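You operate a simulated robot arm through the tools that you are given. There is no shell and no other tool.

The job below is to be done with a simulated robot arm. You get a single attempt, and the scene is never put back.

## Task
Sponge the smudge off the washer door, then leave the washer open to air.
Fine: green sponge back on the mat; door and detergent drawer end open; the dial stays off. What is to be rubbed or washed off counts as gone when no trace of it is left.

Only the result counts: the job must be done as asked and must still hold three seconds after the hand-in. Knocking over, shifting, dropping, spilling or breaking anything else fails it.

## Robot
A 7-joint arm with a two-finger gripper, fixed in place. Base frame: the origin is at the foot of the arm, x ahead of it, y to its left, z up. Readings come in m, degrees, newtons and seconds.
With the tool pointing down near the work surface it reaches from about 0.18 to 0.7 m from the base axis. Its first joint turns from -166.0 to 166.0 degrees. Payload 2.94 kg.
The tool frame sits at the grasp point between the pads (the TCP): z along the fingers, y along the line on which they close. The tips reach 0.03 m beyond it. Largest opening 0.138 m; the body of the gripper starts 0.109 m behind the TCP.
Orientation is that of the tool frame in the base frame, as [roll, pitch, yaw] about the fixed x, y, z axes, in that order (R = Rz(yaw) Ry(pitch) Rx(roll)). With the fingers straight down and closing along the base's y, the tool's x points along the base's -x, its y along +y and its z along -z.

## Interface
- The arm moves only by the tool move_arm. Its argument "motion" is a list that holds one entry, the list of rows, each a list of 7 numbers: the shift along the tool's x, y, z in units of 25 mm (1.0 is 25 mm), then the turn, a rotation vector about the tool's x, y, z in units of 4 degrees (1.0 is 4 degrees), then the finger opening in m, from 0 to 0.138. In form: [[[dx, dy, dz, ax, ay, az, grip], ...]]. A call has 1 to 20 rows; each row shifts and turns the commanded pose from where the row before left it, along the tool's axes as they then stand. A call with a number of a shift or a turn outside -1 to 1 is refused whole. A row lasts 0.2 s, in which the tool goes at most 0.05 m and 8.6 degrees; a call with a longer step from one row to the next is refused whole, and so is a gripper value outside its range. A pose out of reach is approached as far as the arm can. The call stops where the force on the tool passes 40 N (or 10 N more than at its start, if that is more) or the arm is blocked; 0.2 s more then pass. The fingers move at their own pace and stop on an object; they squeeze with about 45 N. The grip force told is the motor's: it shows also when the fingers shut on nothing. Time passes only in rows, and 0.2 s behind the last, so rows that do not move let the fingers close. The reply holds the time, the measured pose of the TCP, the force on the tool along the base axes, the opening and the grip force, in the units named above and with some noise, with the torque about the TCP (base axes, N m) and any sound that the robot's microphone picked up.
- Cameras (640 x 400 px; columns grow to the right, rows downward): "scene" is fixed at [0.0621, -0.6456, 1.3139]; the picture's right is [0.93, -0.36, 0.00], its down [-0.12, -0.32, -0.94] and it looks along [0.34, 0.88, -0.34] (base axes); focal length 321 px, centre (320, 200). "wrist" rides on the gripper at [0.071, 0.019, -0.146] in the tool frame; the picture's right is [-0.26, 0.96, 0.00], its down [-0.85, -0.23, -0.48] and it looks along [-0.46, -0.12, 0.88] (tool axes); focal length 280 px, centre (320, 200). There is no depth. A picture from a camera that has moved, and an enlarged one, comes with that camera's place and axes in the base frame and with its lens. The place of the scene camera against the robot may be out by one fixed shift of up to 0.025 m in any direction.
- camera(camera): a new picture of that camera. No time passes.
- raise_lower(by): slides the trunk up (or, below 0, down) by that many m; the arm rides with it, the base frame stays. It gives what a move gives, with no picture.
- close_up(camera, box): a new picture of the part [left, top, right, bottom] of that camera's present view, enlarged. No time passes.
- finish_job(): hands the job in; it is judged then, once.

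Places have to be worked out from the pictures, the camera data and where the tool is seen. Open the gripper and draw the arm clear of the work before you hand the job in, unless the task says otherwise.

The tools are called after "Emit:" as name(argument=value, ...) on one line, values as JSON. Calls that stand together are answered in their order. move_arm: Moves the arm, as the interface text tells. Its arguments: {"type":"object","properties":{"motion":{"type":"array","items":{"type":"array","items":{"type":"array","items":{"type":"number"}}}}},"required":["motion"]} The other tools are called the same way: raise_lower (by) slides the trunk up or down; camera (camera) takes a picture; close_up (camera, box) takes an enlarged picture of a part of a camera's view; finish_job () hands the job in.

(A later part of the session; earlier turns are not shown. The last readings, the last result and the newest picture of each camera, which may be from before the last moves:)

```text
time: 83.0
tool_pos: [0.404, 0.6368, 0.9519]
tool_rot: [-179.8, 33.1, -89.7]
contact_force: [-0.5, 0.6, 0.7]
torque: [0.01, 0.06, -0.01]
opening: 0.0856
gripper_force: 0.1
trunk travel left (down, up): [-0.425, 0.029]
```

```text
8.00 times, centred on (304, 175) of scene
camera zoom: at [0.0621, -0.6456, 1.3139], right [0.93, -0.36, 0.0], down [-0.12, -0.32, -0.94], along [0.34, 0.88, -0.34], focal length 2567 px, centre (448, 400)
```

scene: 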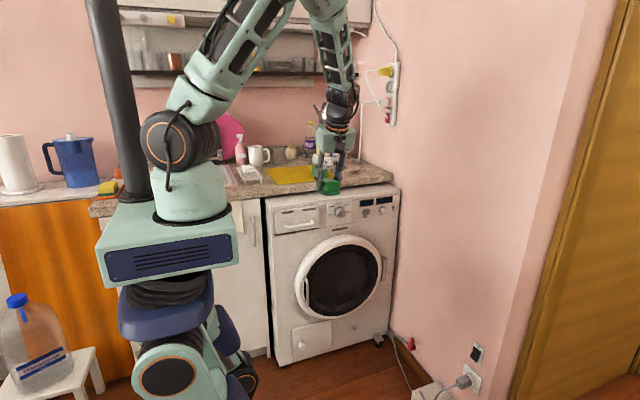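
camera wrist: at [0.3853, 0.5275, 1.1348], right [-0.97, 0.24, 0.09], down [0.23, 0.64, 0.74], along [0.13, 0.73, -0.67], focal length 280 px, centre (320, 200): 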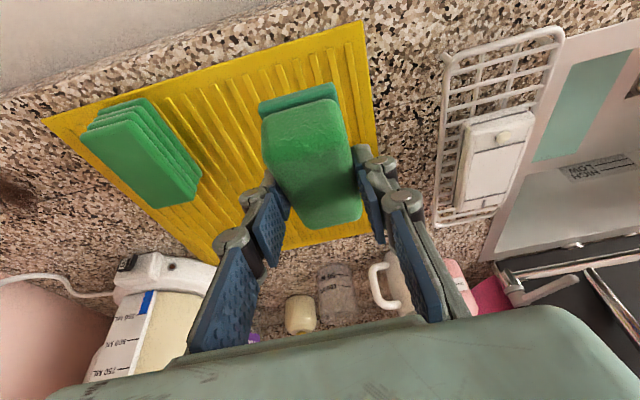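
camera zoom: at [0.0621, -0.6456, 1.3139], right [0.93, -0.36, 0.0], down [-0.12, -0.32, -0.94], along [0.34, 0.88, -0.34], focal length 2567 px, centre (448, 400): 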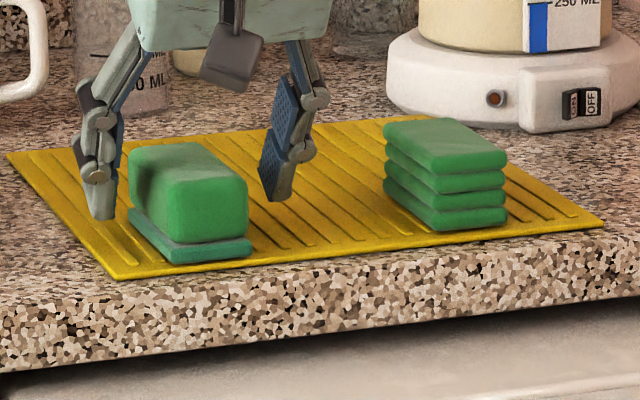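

The sponge rests flat on the mat at essentially its original place. I'll lift straight up and retract in −y.

Emit:
move_arm(motion=[[[-0.49, 0, -0.754, 0, 0, 0, 0.09], [-0.49, 0, -0.754, 0, 0, 0, 0.09], [-0.49, 0, -0.754, 0, 0, 0, 0.09], [-0.49, 0, -0.754, 0, 0, 0, 0.09], [0.838, 0, -0.545, 0, 0, 0, 0.09], [0.838, 0, -0.545, 0, 0, 0, 0.09], [0.838, 0, -0.545, 0, 0, 0, 0.09], [0.838, 0, -0.545, 0, 0, 0, 0.09], [0.838, 0, -0.545, 0, 0, 0, 0.09], [0.838, 0, -0.545, 0, 0, 0, 0.09], [0.838, 0, -0.545, 0, 0, 0, 0.09], [0.838, 0, -0.545, 0, 0, 0, 0.09], [0.838, 0, -0.545, 0, 0, 0, 0.09], [0.838, 0, -0.545, 0, 0, 0, 0.09], [0.838, 0, -0.545, 0, 0, 0, 0.09], [0.838, 0, -0.545, 0, 0, 0, 0.09], [0.838, 0, -0.545, 0, 0, 0, 0.09], [0.838, 0, -0.545, 0, 0, 0, 0.09], [0.838, 0, -0.545, 0, 0, 0, 0.09], [0.838, 0, -0.545, 0, 0, 0, 0.09]]])

Emit:
close_up(camera="scene", box=[220, 110, 380, 210])

Emit:
camera(camera="wrist")

```text
time: 87.2
tool_pos: [0.4055, 0.2363, 1.039]
tool_rot: [-179.8, 33.1, -89.7]
contact_force: [1.0, 0.0, -0.7]
torque: [0.0, 0.01, -0.03]
opening: 0.09
gripper_force: 0.0
trunk travel left (down, up): [-0.425, 0.029]
```

```text
4.00 times, centred on (300, 160) of scene
camera zoom: at [0.0621, -0.6456, 1.3139], right [0.93, -0.36, 0.0], down [-0.12, -0.32, -0.94], along [0.34, 0.88, -0.34], focal length 1284 px, centre (400, 360)
```

zoom: 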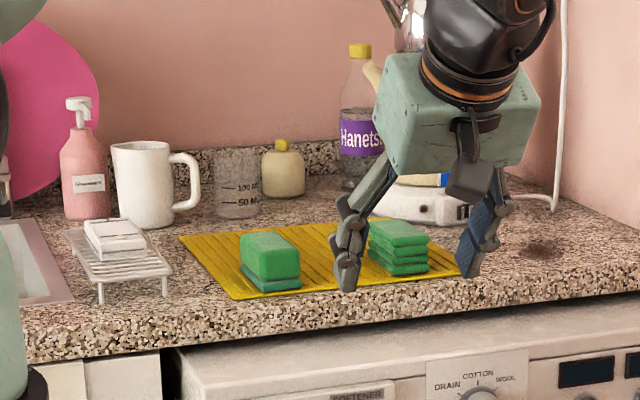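

```text
taken
camera wrist: at [0.3868, 0.0992, 1.1232], right [-0.97, 0.22, 0.14], down [0.23, 0.45, 0.86], along [0.12, 0.87, -0.48], focal length 280 px, centre (320, 200)
```

wrist: 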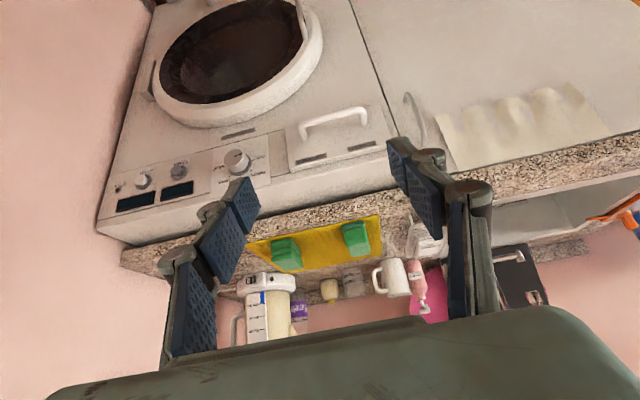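

The sponge is back on the mat, and nothing else was disturbed. Next is the door: I'll level the tool toward the washer and lower the trunk to handle height.

Emit:
move_arm(motion=[[[0, 0, 0, 0, -1, 0, 0.07], [0, 0, 0, 0, -1, 0, 0.07], [0, 0, 0, 0, -1, 0, 0.07], [0, 0, 0, 0, -1, 0, 0.07], [0, 0, 0, 0, -1, 0, 0.07], [0, 0, 0, 0, -1, 0, 0.07], [0, 0, 0, 0, -1, 0, 0.07], [0, 0, 0, 0, -1, 0, 0.07], [0, 0, 0, 0, -1, 0, 0.07], [0, 0, 0, 0, -1, 0, 0.07], [0, 0, 0, 0, -1, 0, 0.07], [0, 0, 0, 0, -1, 0, 0.07], [0, 0, 0, 0, -1, 0, 0.07], [0, 0, 0, 0, -1, 0, 0.07], [0, 0, 0, 0, -0.25, 0, 0.07]]])

Emit:
raise_lower(by=-0.42)

Emit:
camera(camera="wrist")

Emit:
camera(camera="scene")

```text
time: 90.4
tool_pos: [0.4043, 0.2383, 1.0398]
tool_rot: [-50.0, 89.7, 40.2]
contact_force: [-0.2, 0.5, -1.4]
torque: [-0.02, -0.01, -0.02]
opening: 0.0699
gripper_force: 0.0
trunk travel left (down, up): [-0.425, 0.029]
```

```text
refused: -0.42 is not a number from -0.4 to 0.4
```

```text
taken
camera wrist: at [0.387, 0.0932, 0.9693], right [-0.97, 0.0, 0.26], down [0.23, -0.48, 0.85], along [0.12, 0.88, 0.46], focal length 280 px, centre (320, 200)
```

wrist: 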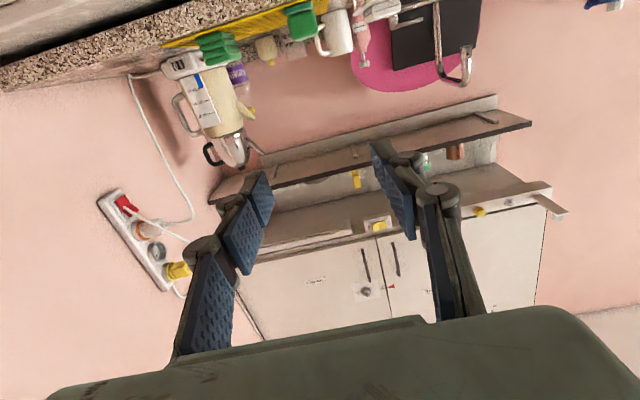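

```text
taken
```

scene: 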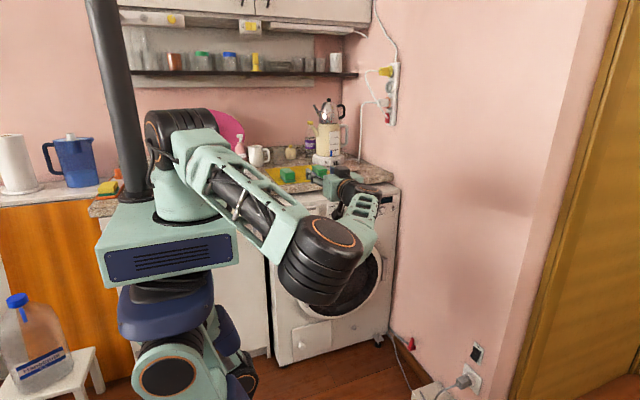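

The trunk step is limited to 0.4 m, so I'll lower by 0.4.

Emit:
raise_lower(by=-0.4)

Emit:
camera(camera="wrist")

Emit:
camera(camera="scene")

```text
time: 94.2
tool_pos: [0.4048, 0.2386, 0.64]
tool_rot: [-58.6, 89.8, 31.5]
contact_force: [0.1, -0.5, 0.0]
torque: [-0.01, -0.02, 0.03]
opening: 0.0699
gripper_force: 0.0
trunk travel left (down, up): [-0.025, 0.429]
```

```text
taken
camera wrist: at [0.3871, 0.0931, 0.5695], right [-0.97, 0.0, 0.26], down [0.23, -0.48, 0.85], along [0.12, 0.88, 0.46], focal length 280 px, centre (320, 200)
```

wrist: 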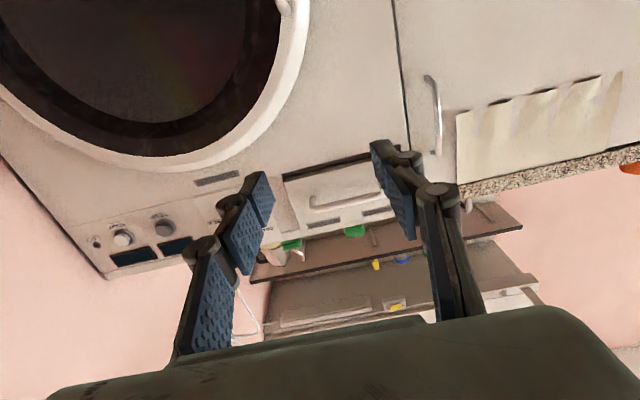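

```text
taken
```

scene: 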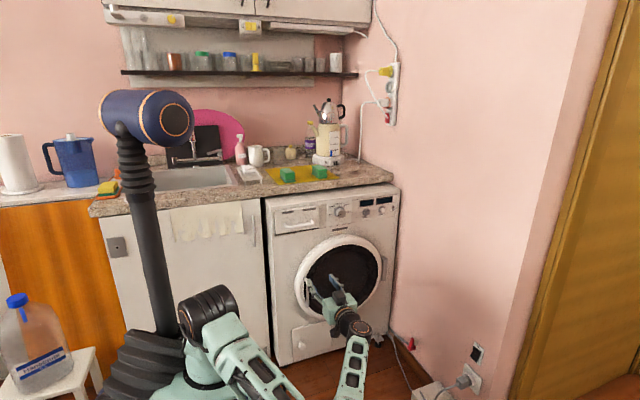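

Now I'll lower the tool with the arm to z ≈ 0.48 in front of the handle and look.

Emit:
move_arm(motion=[[[1, 0, 0, 0, 0, 0, 0.07], [1, 0, 0, 0, 0, 0, 0.07], [1, 0, 0, 0, 0, 0, 0.07], [1, 0, 0, 0, 0, 0, 0.07], [1, 0, 0, 0, 0, 0, 0.07], [1, 0, 0, 0, 0, 0, 0.07], [0.4, 0, 0, 0, 0, 0, 0.07]]])

Emit:
camera(camera="wrist")

Emit:
close_up(camera="scene", box=[280, 230, 400, 330])

```text
time: 95.8
tool_pos: [0.4055, 0.239, 0.4806]
tool_rot: [-65.9, 89.8, 24.2]
contact_force: [-0.8, 0.5, 0.0]
torque: [-0.01, 0.01, 0.01]
opening: 0.0699
gripper_force: 0.0
trunk travel left (down, up): [-0.025, 0.429]
```

```text
taken
camera wrist: at [0.3869, 0.0938, 0.4101], right [-0.97, 0.0, 0.26], down [0.23, -0.48, 0.85], along [0.12, 0.88, 0.46], focal length 280 px, centre (320, 200)
```

wrist: 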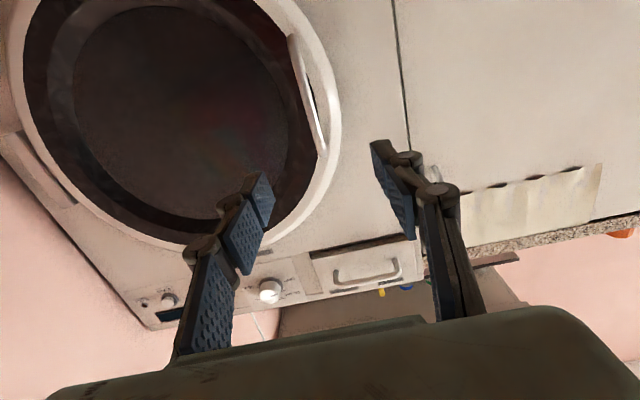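

```text
4.00 times, centred on (340, 280) of scene
camera zoom: at [0.0621, -0.6456, 1.3139], right [0.93, -0.36, 0.0], down [-0.12, -0.32, -0.94], along [0.34, 0.88, -0.34], focal length 1284 px, centre (240, -120)
```

zoom: 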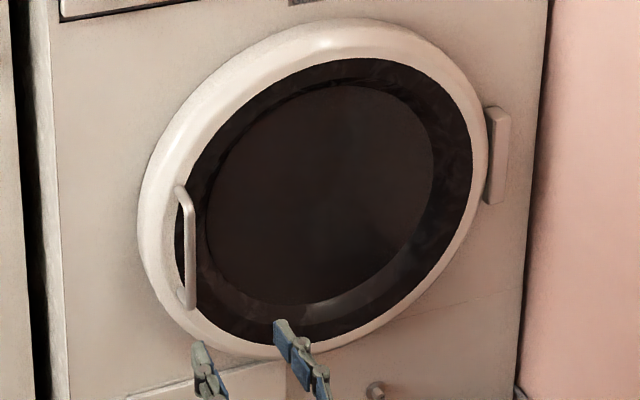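

The handle is well visible now; I'll enlarge it for triangulation against the earlier views.

Emit:
close_up(camera="wrist", box=[240, 10, 400, 170])

Emit:
close_up(camera="scene", box=[300, 260, 364, 335])

```text
2.50 times, centred on (320, 90) of wrist
camera zoom: at [0.3869, 0.0938, 0.4101], right [-0.97, 0.0, 0.26], down [0.23, -0.48, 0.85], along [0.12, 0.88, 0.46], focal length 701 px, centre (320, 475)
```

zoom: 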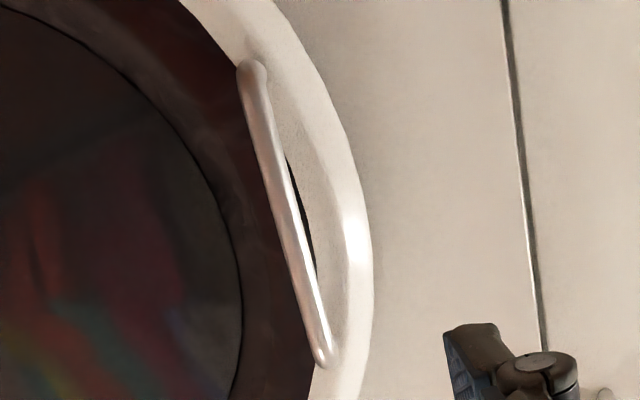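

```text
5.33 times, centred on (332, 298) of scene
camera zoom: at [0.0621, -0.6456, 1.3139], right [0.93, -0.36, 0.0], down [-0.12, -0.32, -0.94], along [0.34, 0.88, -0.34], focal length 1711 px, centre (256, -320)
```

zoom: 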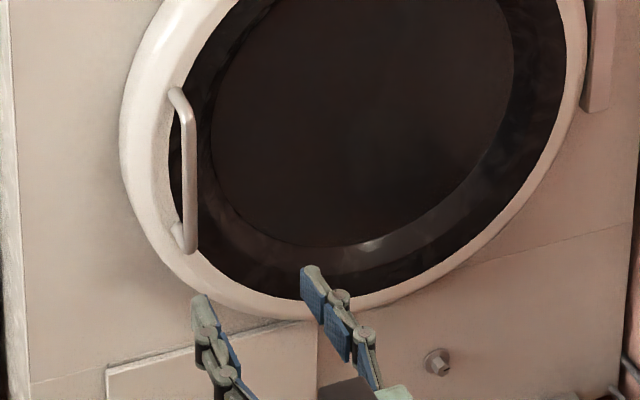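

Handle bar is at about x = 0.412, y ≈ 0.433, z from 0.39 to 0.535. I'll approach with open fingers straddling it, stopping with the tips just past the bar.

Emit:
move_arm(motion=[[[0.1, -0.043, 1, 0, 0, 0, 0.07], [0.1, -0.043, 1, 0, 0, 0, 0.07], [0.1, -0.043, 1, 0, 0, 0, 0.07], [0.1, -0.043, 1, 0, 0, 0, 0.07], [0.1, -0.043, 1, 0, 0, 0, 0.07], [0.1, -0.043, 0.6, 0, 0, 0, 0.07], [0, 0, 0.4, 0, 0, 0, 0.07], [0, 0, 0.4, 0, 0, 0, 0.07]]])

Emit:
camera(camera="wrist")

Emit:
close_up(camera="scene", box=[290, 250, 354, 330])

```text
time: 97.6
tool_pos: [0.412, 0.3996, 0.4663]
tool_rot: [-69.0, 89.9, 21.1]
contact_force: [0.4, 0.0, -0.9]
torque: [-0.02, -0.03, 0.02]
opening: 0.0699
gripper_force: 0.0
trunk travel left (down, up): [-0.025, 0.429]
```

```text
taken
camera wrist: at [0.3936, 0.2539, 0.3951], right [-0.97, 0.0, 0.26], down [0.23, -0.48, 0.85], along [0.12, 0.88, 0.46], focal length 280 px, centre (320, 200)
```

wrist: 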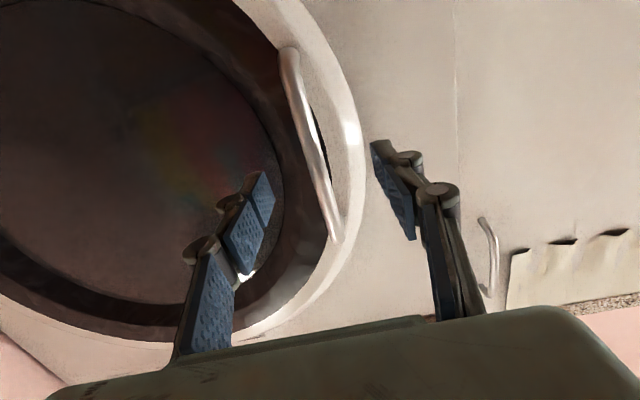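

```text
5.00 times, centred on (322, 290) of scene
camera zoom: at [0.0621, -0.6456, 1.3139], right [0.93, -0.36, 0.0], down [-0.12, -0.32, -0.94], along [0.34, 0.88, -0.34], focal length 1604 px, centre (310, -250)
```

zoom: 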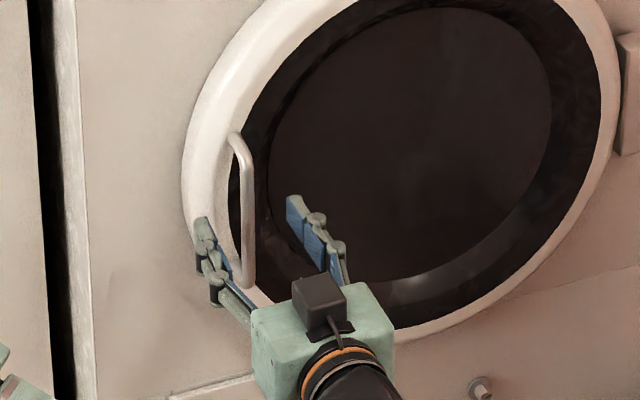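

The bar is centred between the fingers (x ≈ 0.412, y ≈ 0.428). I'll advance another centimetre and close on it.

Emit:
move_arm(motion=[[[0, 0, 0.2, 0, 0, 0, 0.07], [0, 0, 0.2, 0, 0, 0, 0.07], [0, 0, 0, 0, 0, 0, 0.05], [0, 0, 0, 0, 0, 0, 0.03], [0, 0, 0, 0, 0, 0, 0.01], [0, 0, 0, 0, 0, 0, 0.0], [0, 0, 0, 0, 0, 0, 0.0], [0, 0, 0, 0, 0, 0, 0.0]]])

Emit:
camera(camera="wrist")

Emit:
close_up(camera="scene", box=[290, 250, 354, 330])

```text
time: 99.4
tool_pos: [0.4115, 0.4076, 0.4659]
tool_rot: [-60.2, 89.8, 29.9]
contact_force: [5.8, 1.7, 0.8]
torque: [0.04, 0.2, -0.06]
opening: 0.0114
gripper_force: 38.4
trunk travel left (down, up): [-0.025, 0.429]
```

```text
taken
camera wrist: at [0.3941, 0.263, 0.395], right [-0.97, 0.0, 0.26], down [0.23, -0.48, 0.85], along [0.12, 0.88, 0.46], focal length 280 px, centre (320, 200)
```

wrist: 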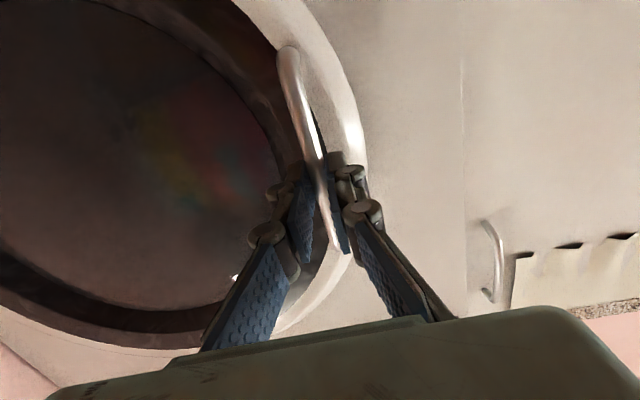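

```text
5.00 times, centred on (322, 290) of scene
camera zoom: at [0.0621, -0.6456, 1.3139], right [0.93, -0.36, 0.0], down [-0.12, -0.32, -0.94], along [0.34, 0.88, -0.34], focal length 1604 px, centre (310, -250)
```

zoom: 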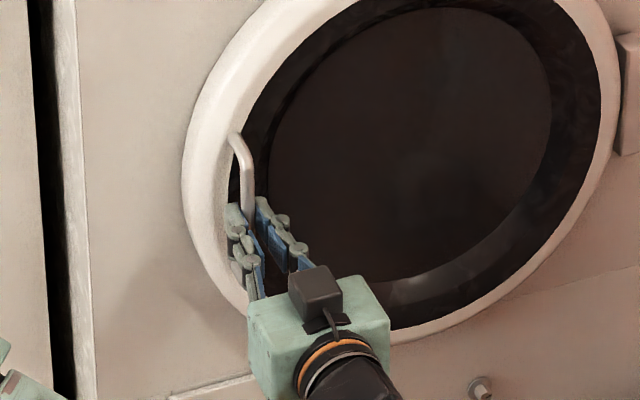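

The fingers hold the 11 mm bar. I'll start pulling gently in −y and watch the force.

Emit:
move_arm(motion=[[[0, 0, -0.3, 0, 0, 0, 0], [0, 0, -0.4, 0, 0, 0, 0], [0, -0.03, -0.4, 0, 0, 0, 0], [0, -0.05, -0.4, 0, 0, 0, 0]]])

Emit:
close_up(camera="scene", box=[280, 230, 400, 330])

```text
time: 100.4
tool_pos: [0.4172, 0.3698, 0.4657]
tool_rot: [-75.4, 89.7, 14.4]
contact_force: [28.3, 6.0, 3.7]
torque: [0.04, 0.12, -0.46]
opening: 0.0111
gripper_force: 38.3
trunk travel left (down, up): [-0.025, 0.429]
```

```text
4.00 times, centred on (340, 280) of scene
camera zoom: at [0.0621, -0.6456, 1.3139], right [0.93, -0.36, 0.0], down [-0.12, -0.32, -0.94], along [0.34, 0.88, -0.34], focal length 1284 px, centre (240, -120)
```

zoom: 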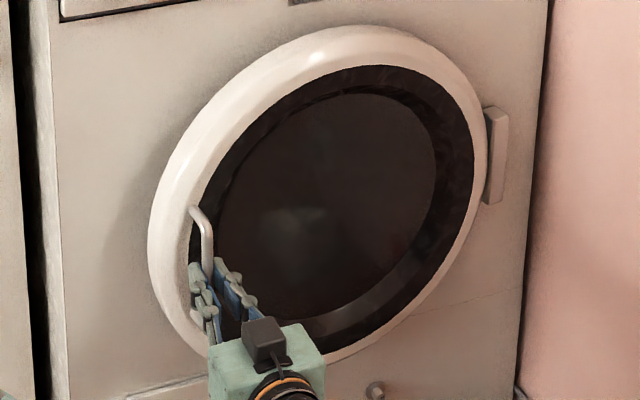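

The door is moving; the +x force means the handle's arc needs more +x. I'll follow the arc about a hinge at roughly (0.81, 0.475) for the next 10°.

Emit:
move_arm(motion=[[[0, -0.2, -0.692, 0, 0, 0, 0], [0, -0.184, -0.668, 0, 0, 0, 0], [0, -0.22, -0.668, 0, 0, 0, 0], [0, -0.248, -0.652, 0, 0, 0, 0]]])

Emit:
close_up(camera="scene", box=[280, 230, 400, 330])

```text
time: 101.4
tool_pos: [0.4356, 0.3042, 0.4653]
tool_rot: [-51.5, 89.8, 38.4]
contact_force: [28.1, 11.0, 4.6]
torque: [0.12, 0.06, -0.37]
opening: 0.0112
gripper_force: 37.9
trunk travel left (down, up): [-0.025, 0.429]
```

```text
4.00 times, centred on (340, 280) of scene
camera zoom: at [0.0621, -0.6456, 1.3139], right [0.93, -0.36, 0.0], down [-0.12, -0.32, -0.94], along [0.34, 0.88, -0.34], focal length 1284 px, centre (240, -120)
```

zoom: 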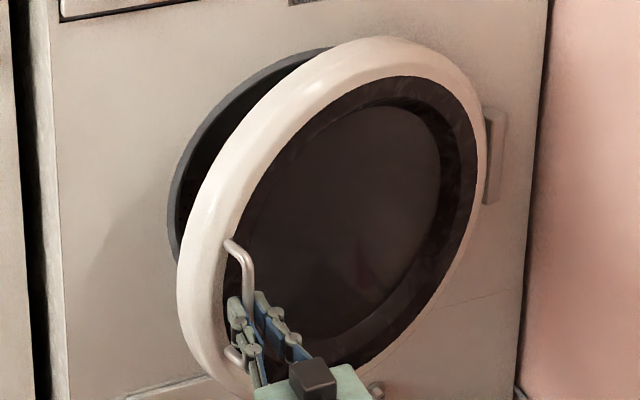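

About 15° open. The commanded path lags slightly in x, so I'll add a bit of +x and continue along the arc.

Emit:
move_arm(motion=[[[0, -0.424, -0.656, 0, 0, 0, 0], [0, -0.304, -0.632, 0, 0, 0, 0], [0, -0.328, -0.612, 0, 0, 0, 0], [0, -0.36, -0.6, 0, 0, 0, 0]]])

Emit:
close_up(camera="scene", box=[270, 220, 420, 340])

```text
time: 102.4
tool_pos: [0.4662, 0.2434, 0.4665]
tool_rot: [-42.1, 89.7, 48.7]
contact_force: [-26.9, -15.1, 5.2]
torque: [0.45, 0.01, 0.55]
opening: 0.0109
gripper_force: 38.3
trunk travel left (down, up): [-0.025, 0.429]
```

```text
3.33 times, centred on (345, 280) of scene
camera zoom: at [0.0621, -0.6456, 1.3139], right [0.93, -0.36, 0.0], down [-0.12, -0.32, -0.94], along [0.34, 0.88, -0.34], focal length 1070 px, centre (237, -67)
```

zoom: 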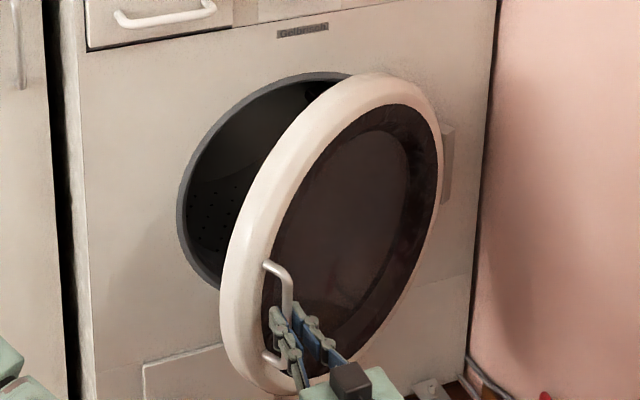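

The door is at about 24° and the reaction has reversed, so the hinge is nearer (0.827, 0.475). I'll continue with the corrected arc and turn the tool 2° per step with the door.

Emit:
move_arm(motion=[[[0, -0.236, -0.516, -0.5, 0, 0, 0], [0, -0.414, -0.618, -0.5, 0, 0, 0], [0, -0.422, -0.615, -0.5, 0, 0, 0]]])

```text
time: 103.2
tool_pos: [0.4983, 0.1983, 0.4662]
tool_rot: [-94.9, 89.7, 1.3]
contact_force: [-21.1, -16.5, -0.9]
torque: [-0.4, -0.09, 0.34]
opening: 0.011
gripper_force: 38.0
trunk travel left (down, up): [-0.025, 0.429]
```

Forces are modest and mostly radial. Continuing along the arc with a small outward correction.

Emit:
move_arm(motion=[[[0, -0.38, -0.635, -0.5, 0, 0, 0], [0, -0.43, -0.615, -0.5, 0, 0, 0], [0, -0.435, -0.605, -0.5, 0, 0, 0]]])

Emit:
close_up(camera="scene", box=[250, 200, 450, 360])

```text
time: 104.0
tool_pos: [0.5389, 0.1571, 0.4648]
tool_rot: [-71.0, 89.6, 30.7]
contact_force: [2.7, 2.4, -1.3]
torque: [0.21, 0.06, -0.15]
opening: 0.0111
gripper_force: 38.1
trunk travel left (down, up): [-0.025, 0.429]
```

```text
2.50 times, centred on (350, 280) of scene
camera zoom: at [0.0621, -0.6456, 1.3139], right [0.93, -0.36, 0.0], down [-0.12, -0.32, -0.94], along [0.34, 0.88, -0.34], focal length 802 px, centre (245, 0)
```

zoom: 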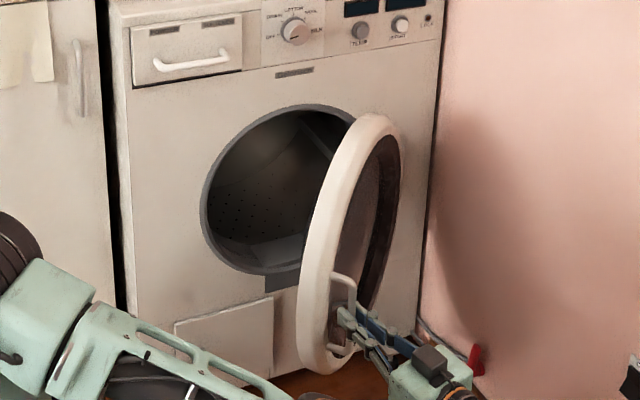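

About 39° open with almost no side load. I'll pull a few more steps to about 46°, then release and push the door the rest of the way from its inner side.

Emit:
move_arm(motion=[[[0, -0.34, -0.575, 0, 0, 0, 0], [0, -0.436, -0.583, 0, 0, 0, 0], [0, -0.46, -0.56, 0, 0, 0, 0]]])

Emit:
camera(camera="scene")

Emit:
camera(camera="wrist")

```text
time: 104.8
tool_pos: [0.5783, 0.1237, 0.4661]
tool_rot: [-110.1, 89.8, -8.5]
contact_force: [22.6, 32.8, -3.8]
torque: [0.12, -0.08, -0.42]
opening: 0.0111
gripper_force: 38.3
trunk travel left (down, up): [-0.025, 0.429]
```

```text
taken
```

scene: 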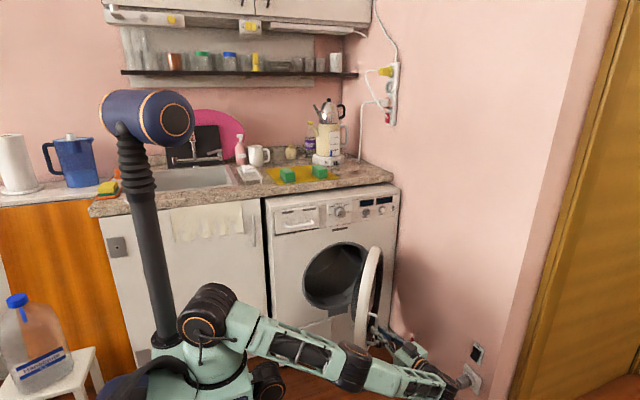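

```text
taken
camera wrist: at [0.5899, -0.022, 0.3955], right [-0.95, -0.2, 0.26], down [0.32, -0.42, 0.85], along [-0.06, 0.89, 0.46], focal length 280 px, centre (320, 200)
```

wrist: 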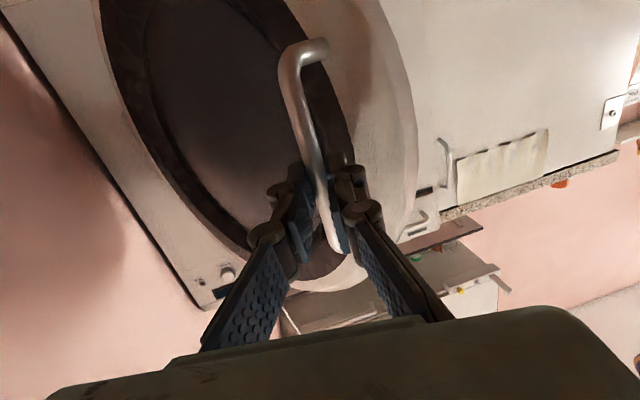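

The door is roughly 46° open, with wrist reach getting tight. I'll release the handle here.

Emit:
move_arm(motion=[[[0, 0, 0, 0, 0, 0, 0.02], [0, 0, 0, 0, 0, 0, 0.04], [0, 0, 0, 0, 0, 0, 0.06], [0, 0, 0, 0, 0, 0, 0.06]]])

Emit:
camera(camera="wrist")

Emit:
close_up(camera="scene", box=[280, 220, 480, 400])

```text
time: 105.8
tool_pos: [0.5759, 0.1215, 0.4663]
tool_rot: [-74.7, 89.8, 27.4]
contact_force: [0.1, -0.3, -1.3]
torque: [-0.02, 0.02, 0.02]
opening: 0.0599
gripper_force: 0.2
trunk travel left (down, up): [-0.025, 0.429]
```

```text
taken
camera wrist: at [0.5885, -0.0242, 0.396], right [-0.94, -0.2, 0.26], down [0.32, -0.42, 0.85], along [-0.06, 0.89, 0.46], focal length 280 px, centre (320, 200)
```

wrist: 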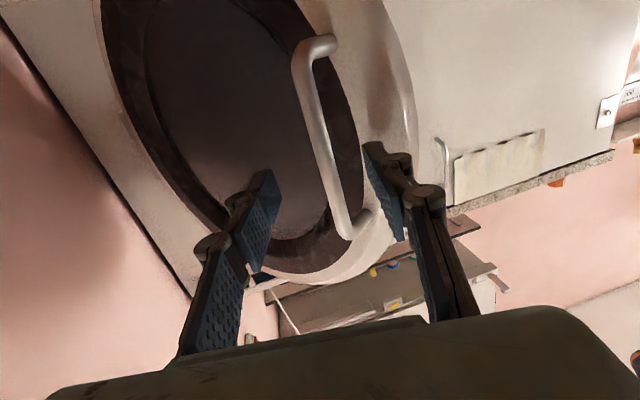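

```text
2.22 times, centred on (380, 310) of scene
camera zoom: at [0.0621, -0.6456, 1.3139], right [0.93, -0.36, 0.0], down [-0.12, -0.32, -0.94], along [0.34, 0.88, -0.34], focal length 713 px, centre (187, -44)
```

zoom: 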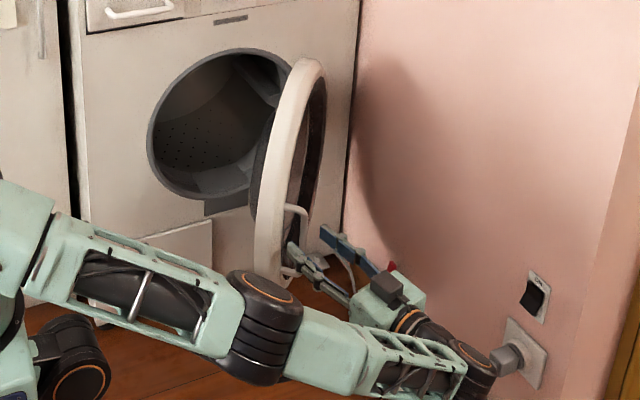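

Released cleanly. I'll back the fingers off the handle while yawing the tool away from the door.

Emit:
move_arm(motion=[[[0, 0, -0.6, 0, 0, 0, 0.06], [0, 0, -0.6, 0.5, 0, 0, 0.06], [0, 0, -0.6, 1, 0, 0, 0.06], [0, 0.3, -0.6, 1, 0, 0, 0.06], [0, 0.5, -0.4, 1, 0, 0, 0.06]]])

Emit:
camera(camera="wrist")

Emit:
close_up(camera="scene", box=[240, 200, 480, 400])

```text
time: 107.0
tool_pos: [0.5666, 0.053, 0.4654]
tool_rot: [-56.8, 89.8, 31.2]
contact_force: [0.3, -0.4, 0.5]
torque: [0.01, -0.02, 0.01]
opening: 0.0601
gripper_force: 0.2
trunk travel left (down, up): [-0.025, 0.429]
```

```text
taken
camera wrist: at [0.5439, -0.0917, 0.3947], right [-0.97, 0.03, 0.26], down [0.21, -0.49, 0.85], along [0.15, 0.87, 0.46], focal length 280 px, centre (320, 200)
```

wrist: 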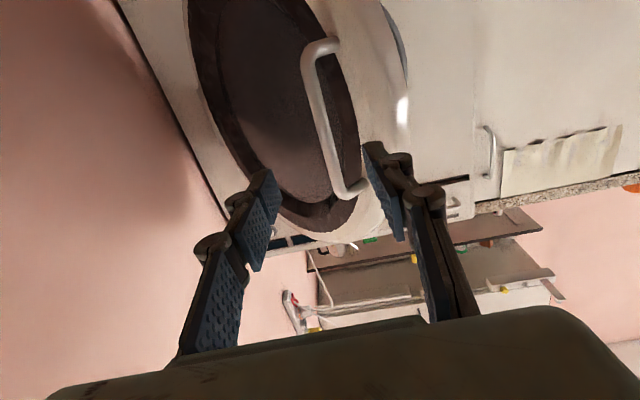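

```text
2.00 times, centred on (360, 300) of scene
camera zoom: at [0.0621, -0.6456, 1.3139], right [0.93, -0.36, 0.0], down [-0.12, -0.32, -0.94], along [0.34, 0.88, -0.34], focal length 642 px, centre (240, 0)
```

zoom: 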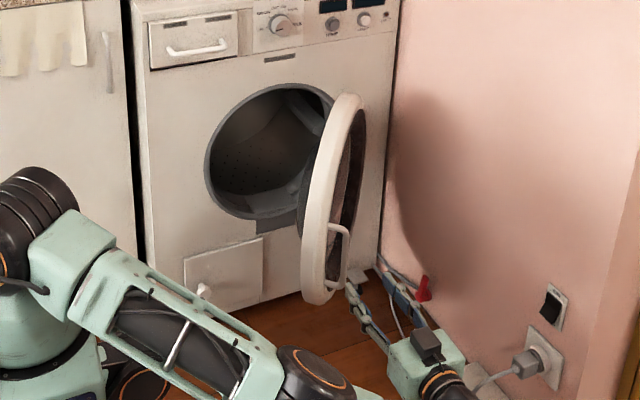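

The hand is clear of the handle. I'll close the fingers, move left past the door's free edge, then forward so the fingers sit on its inner side.

Emit:
move_arm(motion=[[[0, 0.9, 0, 0, 0, 0, 0.04], [0, 0.9, 0, 0, 0, 0, 0.02], [0, 0.9, 0, 0, 0, 0, 0], [0, 0.9, 0, 0, 0, 0, 0], [0, 0.9, 0, 0, 0, 0, 0], [0, 0.9, 0, 0, 0, 0, 0], [0, 0, 0.9, 0, 0, 0, 0], [0, 0, 0.9, 0, 0, 0, 0], [0, 0, 0.9, 0, 0, 0, 0], [0, 0, 0.9, 0, 0, 0, 0], [0, 0, 0.9, 0, 0, 0, 0], [0, 0, 0.9, 0, 0, 0, 0]]])

Emit:
camera(camera="wrist")

Emit:
close_up(camera="scene", box=[240, 200, 480, 400])

```text
time: 109.6
tool_pos: [0.436, 0.1924, 0.4647]
tool_rot: [-55.8, 89.8, 32.3]
contact_force: [0.1, -0.3, -0.4]
torque: [0.02, -0.01, -0.02]
opening: 0.0001
gripper_force: 28.8
trunk travel left (down, up): [-0.025, 0.429]
```

```text
taken
camera wrist: at [0.4137, 0.0478, 0.3947], right [-0.97, 0.03, 0.26], down [0.21, -0.49, 0.85], along [0.15, 0.87, 0.46], focal length 280 px, centre (320, 200)
```

wrist: 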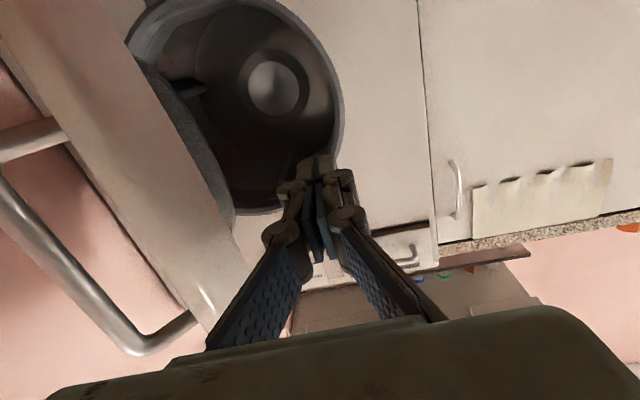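

```text
2.00 times, centred on (360, 300) of scene
camera zoom: at [0.0621, -0.6456, 1.3139], right [0.93, -0.36, 0.0], down [-0.12, -0.32, -0.94], along [0.34, 0.88, -0.34], focal length 642 px, centre (240, 0)
```

zoom: 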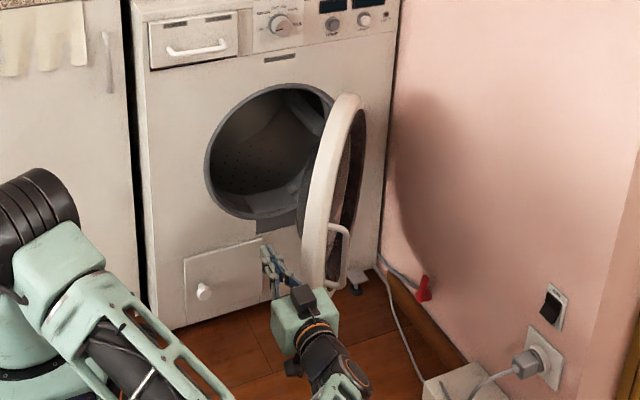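

The fingers are on the inner side, left of the door's free edge. I'll push toward +x along the edge's arc and watch force and picture.

Emit:
move_arm(motion=[[[0, -0.78, 0, 0, 0, 0, 0], [0, -0.78, -0.04, 0, 0, 0, 0], [0, -0.44, -0.44, 0, 0, 0, 0], [0, -0.44, -0.44, 0, 0, 0, 0], [0, -0.59, -0.488, 0, 0, 0, 0], [0, -0.59, -0.488, 0, 0, 0, 0], [0, -0.63, -0.45, 0, 0, 0, 0], [0, -0.63, -0.45, 0, 0, 0, 0]]])

Emit:
camera(camera="wrist")

Emit:
close_up(camera="scene", box=[240, 200, 480, 400])

```text
time: 111.4
tool_pos: [0.5585, 0.1155, 0.4665]
tool_rot: [-53.6, 89.7, 34.7]
contact_force: [-0.6, -0.5, 0.0]
torque: [0.0, -0.02, -0.01]
opening: 0.0
gripper_force: 28.3
trunk travel left (down, up): [-0.025, 0.429]
```

```text
taken
camera wrist: at [0.5338, -0.0284, 0.3958], right [-0.97, 0.03, 0.26], down [0.21, -0.49, 0.85], along [0.15, 0.87, 0.46], focal length 280 px, centre (320, 200)
```

wrist: 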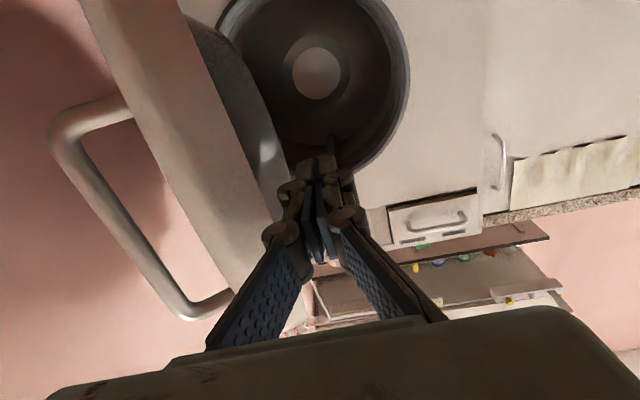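

```text
2.00 times, centred on (360, 300) of scene
camera zoom: at [0.0621, -0.6456, 1.3139], right [0.93, -0.36, 0.0], down [-0.12, -0.32, -0.94], along [0.34, 0.88, -0.34], focal length 642 px, centre (240, 0)
```

zoom: 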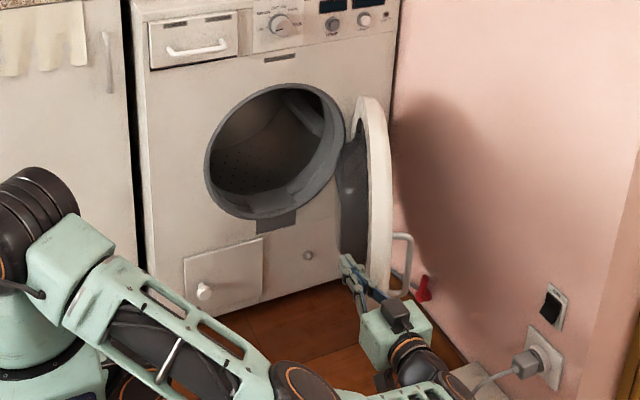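

The door swings freely, now around 65°. I'll keep pushing along the arc while yawing the tool to preserve reach.

Emit:
move_arm(motion=[[[0, -0.694, -0.276, 1, 0, 0, 0], [0, -0.71, -0.227, 1, 0, 0, 0], [0, -0.725, -0.177, 1, 0, 0, 0], [0, -0.736, -0.126, 1, 0, 0, 0], [0, -0.754, -0.028, 1, 0, 0, 0], [0, -0.754, 0.024, 1, 0, 0, 0]]])

Emit:
camera(camera="wrist")

Emit:
close_up(camera="scene", box=[240, 200, 480, 400])

```text
time: 112.8
tool_pos: [0.6598, 0.0752, 0.4641]
tool_rot: [-39.0, 89.8, 25.1]
contact_force: [-0.8, 0.1, -0.3]
torque: [0.01, -0.02, -0.02]
opening: 0.0
gripper_force: 28.8
trunk travel left (down, up): [-0.025, 0.429]
```

```text
taken
camera wrist: at [0.5798, -0.0472, 0.3934], right [-0.87, 0.42, 0.26], down [0.0, -0.53, 0.85], along [0.5, 0.74, 0.46], focal length 280 px, centre (320, 200)
```

wrist: 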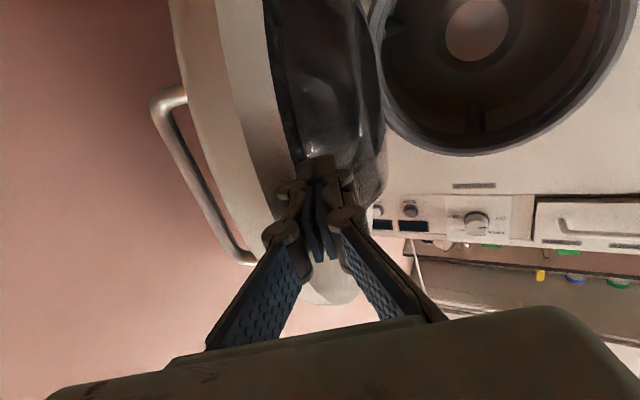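

```text
2.00 times, centred on (360, 300) of scene
camera zoom: at [0.0621, -0.6456, 1.3139], right [0.93, -0.36, 0.0], down [-0.12, -0.32, -0.94], along [0.34, 0.88, -0.34], focal length 642 px, centre (240, 0)
```

zoom: 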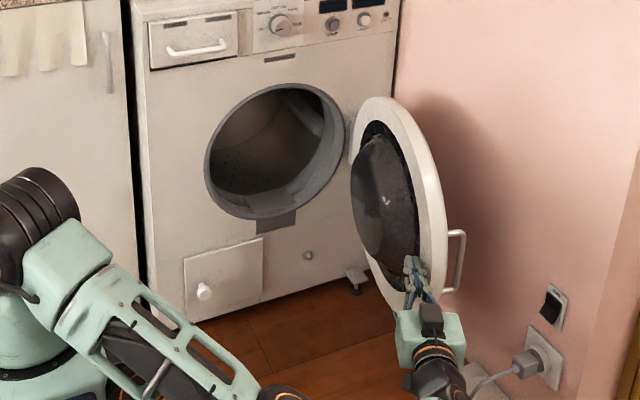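

The door is now open to roughly 80°, well clear of the opening. I'll withdraw the hand to the left, undo the yaw, and get ready for the detergent drawer.

Emit:
move_arm(motion=[[[0, 0.828, -0.49, 0, 0, 0, 0], [0, 0.828, -0.49, 0, 0, 0, 0], [0, 0.828, -0.49, 0, 0, 0, 0], [0, 0.828, -0.49, 0, 0, 0, 0], [0, 0.828, -0.49, 0, 0, 0, 0], [0, 0.828, -0.49, 0, 0, 0, 0], [0, 0.828, -0.49, 0, 0, 0, 0], [0, 0.828, -0.49, 0, 0, 0, 0], [0, 0.828, -0.49, 0, 0, 0, 0], [0, 0.828, -0.49, 0, 0, 0, 0], [0, 0, 0, -1, 0, 0, 0], [0, 0, 0, -1, 0, 0, 0], [0, 0, 0, -1, 0, 0, 0], [0, 0, 0, -1, 0, 0, 0], [0, 0, 0, -1, 0, 0, 0], [0, 0, 0, -1, 0, 0, 0], [0, 0, 0, -0.5, 0, 0, 0]]])

Emit:
raise_lower(by=0.3)

Emit:
camera(camera="scene")

```text
time: 116.4
tool_pos: [0.4204, 0.0565, 0.4662]
tool_rot: [-53.7, 89.9, 36.5]
contact_force: [0.6, -0.4, -0.6]
torque: [0.0, -0.01, 0.0]
opening: 0.0
gripper_force: 27.9
trunk travel left (down, up): [-0.025, 0.429]
```

```text
time: 119.4
tool_pos: [0.421, 0.056, 0.7657]
tool_rot: [-58.5, 89.9, 31.8]
contact_force: [0.0, 0.1, 0.2]
torque: [0.02, 0.01, -0.01]
opening: 0.0
gripper_force: 28.9
trunk travel left (down, up): [-0.325, 0.129]
```

```text
taken
```

scene: 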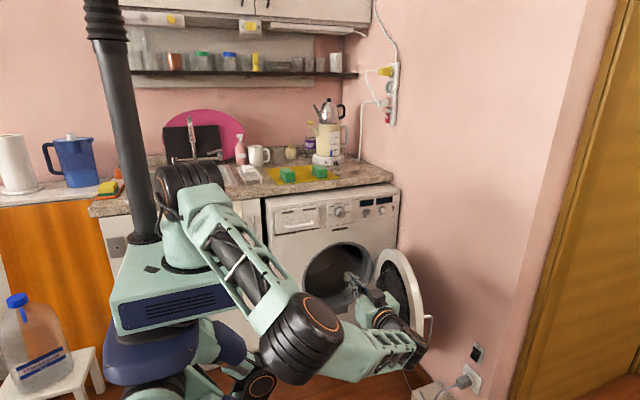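

Now I'll roll the gripper 90° about its own axis so the fingers close vertically, to suit the drawer's horizontal handle, and open them.

Emit:
move_arm(motion=[[[0, 0, 0, 0, 0, 1, 0.07], [0, 0, 0, 0, 0, 1, 0.07], [0, 0, 0, 0, 0, 1, 0.07], [0, 0, 0, 0, 0, 1, 0.07], [0, 0, 0, 0, 0, 1, 0.07], [0, 0, 0, 0, 0, 1, 0.07], [0, 0, 0, 0, 0, 1, 0.07], [0, 0, 0, 0, 0, 1, 0.07], [0, 0, 0, 0, 0, 1, 0.07], [0, 0, 0, 0, 0, 1, 0.07], [0, 0, 0, 0, 0, 1, 0.07], [0, 0, 0, 0, 0, 1, 0.07], [0, 0, 0, 0, 0, 1, 0.07], [0, 0, 0, 0, 0, 1, 0.07], [0, 0, 0, 0, 0, 1, 0.07], [0, 0, 0, 0, 0, 1, 0.07], [0, 0, 0, 0, 0, 1, 0.07], [0, 0, 0, 0, 0, 1, 0.07], [0, 0, 0, 0, 0, 1, 0.07], [0, 0, 0, 0, 0, 1, 0.07]]])

Emit:
camera(camera="wrist")

Emit:
camera(camera="scene")

```text
time: 123.6
tool_pos: [0.4217, 0.0556, 0.7669]
tool_rot: [89.9, 10.1, -179.9]
contact_force: [-0.2, 0.9, 0.2]
torque: [0.0, 0.01, 0.01]
opening: 0.0701
gripper_force: 0.0
trunk travel left (down, up): [-0.325, 0.129]
```

```text
taken
camera wrist: at [0.3492, -0.0896, 0.772], right [0.09, 0.0, 1.0], down [0.88, -0.47, -0.08], along [0.47, 0.88, -0.04], focal length 280 px, centre (320, 200)
```

wrist: 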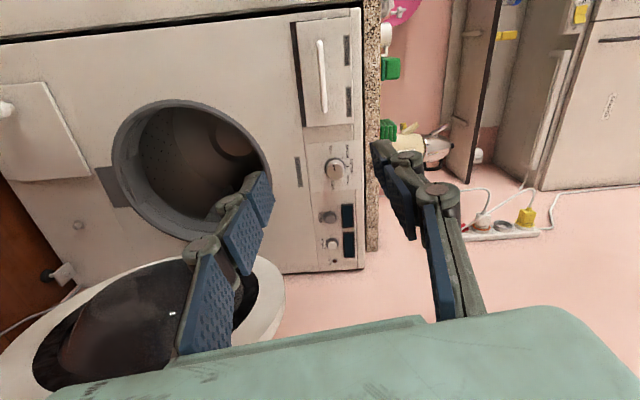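

```text
taken
```

scene: 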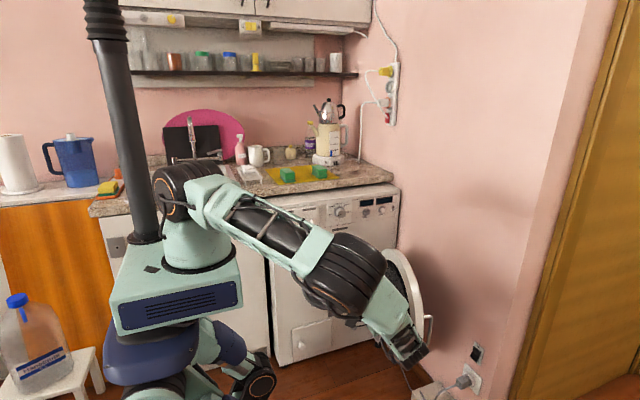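

I'll finish the roll, move closer to the drawer, and take a picture to localise its handle.

Emit:
move_arm(motion=[[[0, 0, 0, 0, 0, 1, 0.07], [0, 0, 0, 0, 0, 1, 0.07], [0, 0, 0, 0, 0, 0.5, 0.07], [0, 0, 1, 0, 0, 0, 0.07], [0, 0, 1, 0, 0, 0, 0.07], [0, 0, 1, 0, 0, 0, 0.07], [0, 0, 1, 0, 0, 0, 0.07], [0, 0, 1, 0, 0, 0, 0.07]]])

Emit:
camera(camera="wrist")

Emit:
close_up(camera="scene", box=[250, 180, 410, 300])

```text
time: 125.4
tool_pos: [0.4207, 0.1801, 0.7644]
tool_rot: [89.8, 0.2, -179.9]
contact_force: [0.1, -0.2, 0.5]
torque: [0.02, -0.03, -0.03]
opening: 0.07
gripper_force: 0.0
trunk travel left (down, up): [-0.325, 0.129]
```

```text
taken
camera wrist: at [0.3513, 0.0351, 0.7846], right [0.26, 0.0, 0.97], down [0.85, -0.47, -0.23], along [0.46, 0.88, -0.12], focal length 280 px, centre (320, 200)
```

wrist: 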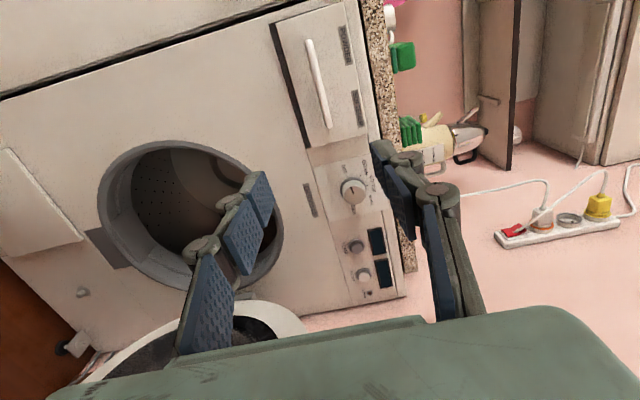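

```text
3.33 times, centred on (330, 240) of scene
camera zoom: at [0.0621, -0.6456, 1.3139], right [0.93, -0.36, 0.0], down [-0.12, -0.32, -0.94], along [0.34, 0.88, -0.34], focal length 1070 px, centre (287, 67)
```

zoom: 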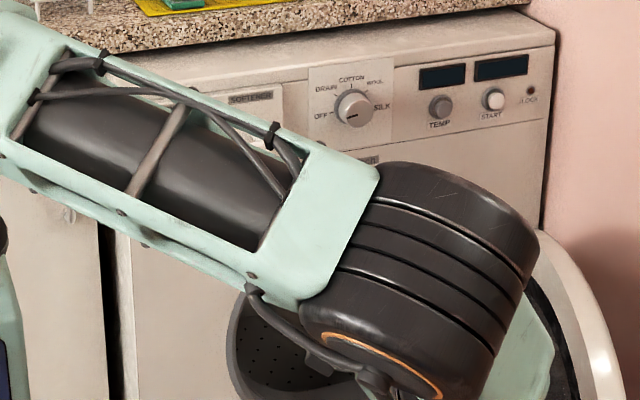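

Handle bar computed at x 0.34–0.453, y ≈ 0.454, z ≈ 0.775. I'll approach to about 4 cm short of it and verify alignment.

Emit:
move_arm(motion=[[[0.11, 0.047, 0.97, 0, 0, 0, 0.07], [0.11, 0.047, 0.97, 0, 0, 0, 0.07], [0.11, 0.047, 0.97, 0, 0, 0, 0.07], [0.11, 0.047, 0.97, 0, 0, 0, 0.07], [0.11, 0.047, 0.97, 0, 0, 0, 0.07], [0.11, 0.047, 0.97, 0, 0, 0, 0.07], [0.11, 0.047, 0.97, 0, 0, 0, 0.07], [0.11, 0.047, 0.97, 0, 0, 0, 0.07], [0.11, 0.047, 0.97, 0, 0, 0, 0.07]]])

Emit:
camera(camera="wrist")

Emit:
close_up(camera="scene", box=[250, 180, 410, 300])

```text
time: 127.4
tool_pos: [0.3938, 0.3996, 0.7781]
tool_rot: [89.9, 0.2, -179.9]
contact_force: [0.6, 0.6, 0.2]
torque: [-0.03, 0.02, 0.02]
opening: 0.0703
gripper_force: 0.0
trunk travel left (down, up): [-0.325, 0.129]
```

```text
taken
camera wrist: at [0.3238, 0.2536, 0.7966], right [0.26, 0.0, 0.97], down [0.85, -0.47, -0.23], along [0.46, 0.88, -0.12], focal length 280 px, centre (320, 200)
```

wrist: 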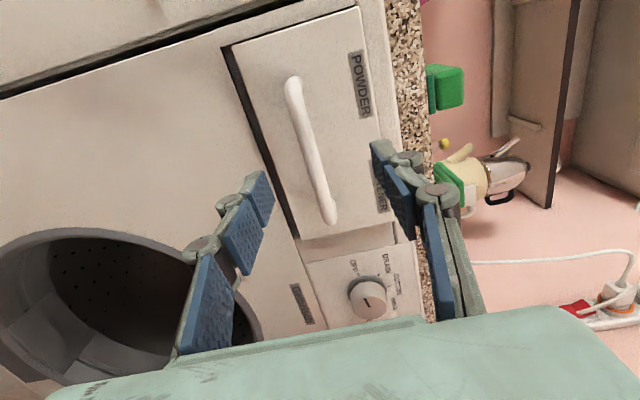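

```text
3.33 times, centred on (330, 240) of scene
camera zoom: at [0.0621, -0.6456, 1.3139], right [0.93, -0.36, 0.0], down [-0.12, -0.32, -0.94], along [0.34, 0.88, -0.34], focal length 1070 px, centre (287, 67)
```

zoom: 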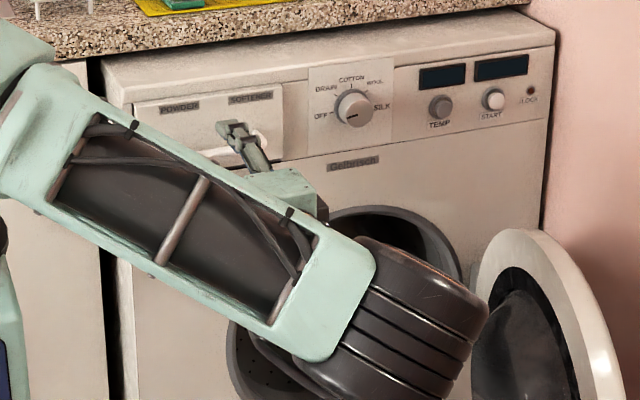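

The bar sits midway between the fingers (z ≈ 0.775). I'll advance 3.7 cm and close on it.

Emit:
move_arm(motion=[[[0, -0.06, 0.5, 0, 0, 0, 0.07], [0, -0.06, 0.5, 0, 0, 0, 0.07], [0, 0, 0.48, 0, 0, 0, 0.07], [0, 0, 0, 0, 0, 0, 0.05], [0, 0, 0, 0, 0, 0, 0.03], [0, 0, 0, 0, 0, 0, 0.01], [0, 0, 0, 0, 0, 0, 0], [0, 0, 0, 0, 0, 0, 0], [0, 0, 0, 0, 0, 0, 0]]])

Emit:
camera(camera="wrist")

```text
time: 129.4
tool_pos: [0.3947, 0.4354, 0.7725]
tool_rot: [90.2, 0.1, -179.8]
contact_force: [-3.6, -1.3, -16.8]
torque: [-0.32, 0.1, -0.28]
opening: 0.0109
gripper_force: 37.5
trunk travel left (down, up): [-0.325, 0.129]
```

```text
taken
camera wrist: at [0.3248, 0.2902, 0.792], right [0.26, 0.0, 0.97], down [0.85, -0.47, -0.23], along [0.46, 0.88, -0.13], focal length 280 px, centre (320, 200)
```

wrist: 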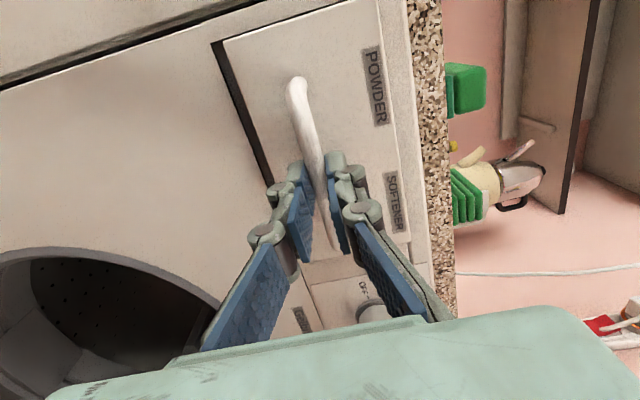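

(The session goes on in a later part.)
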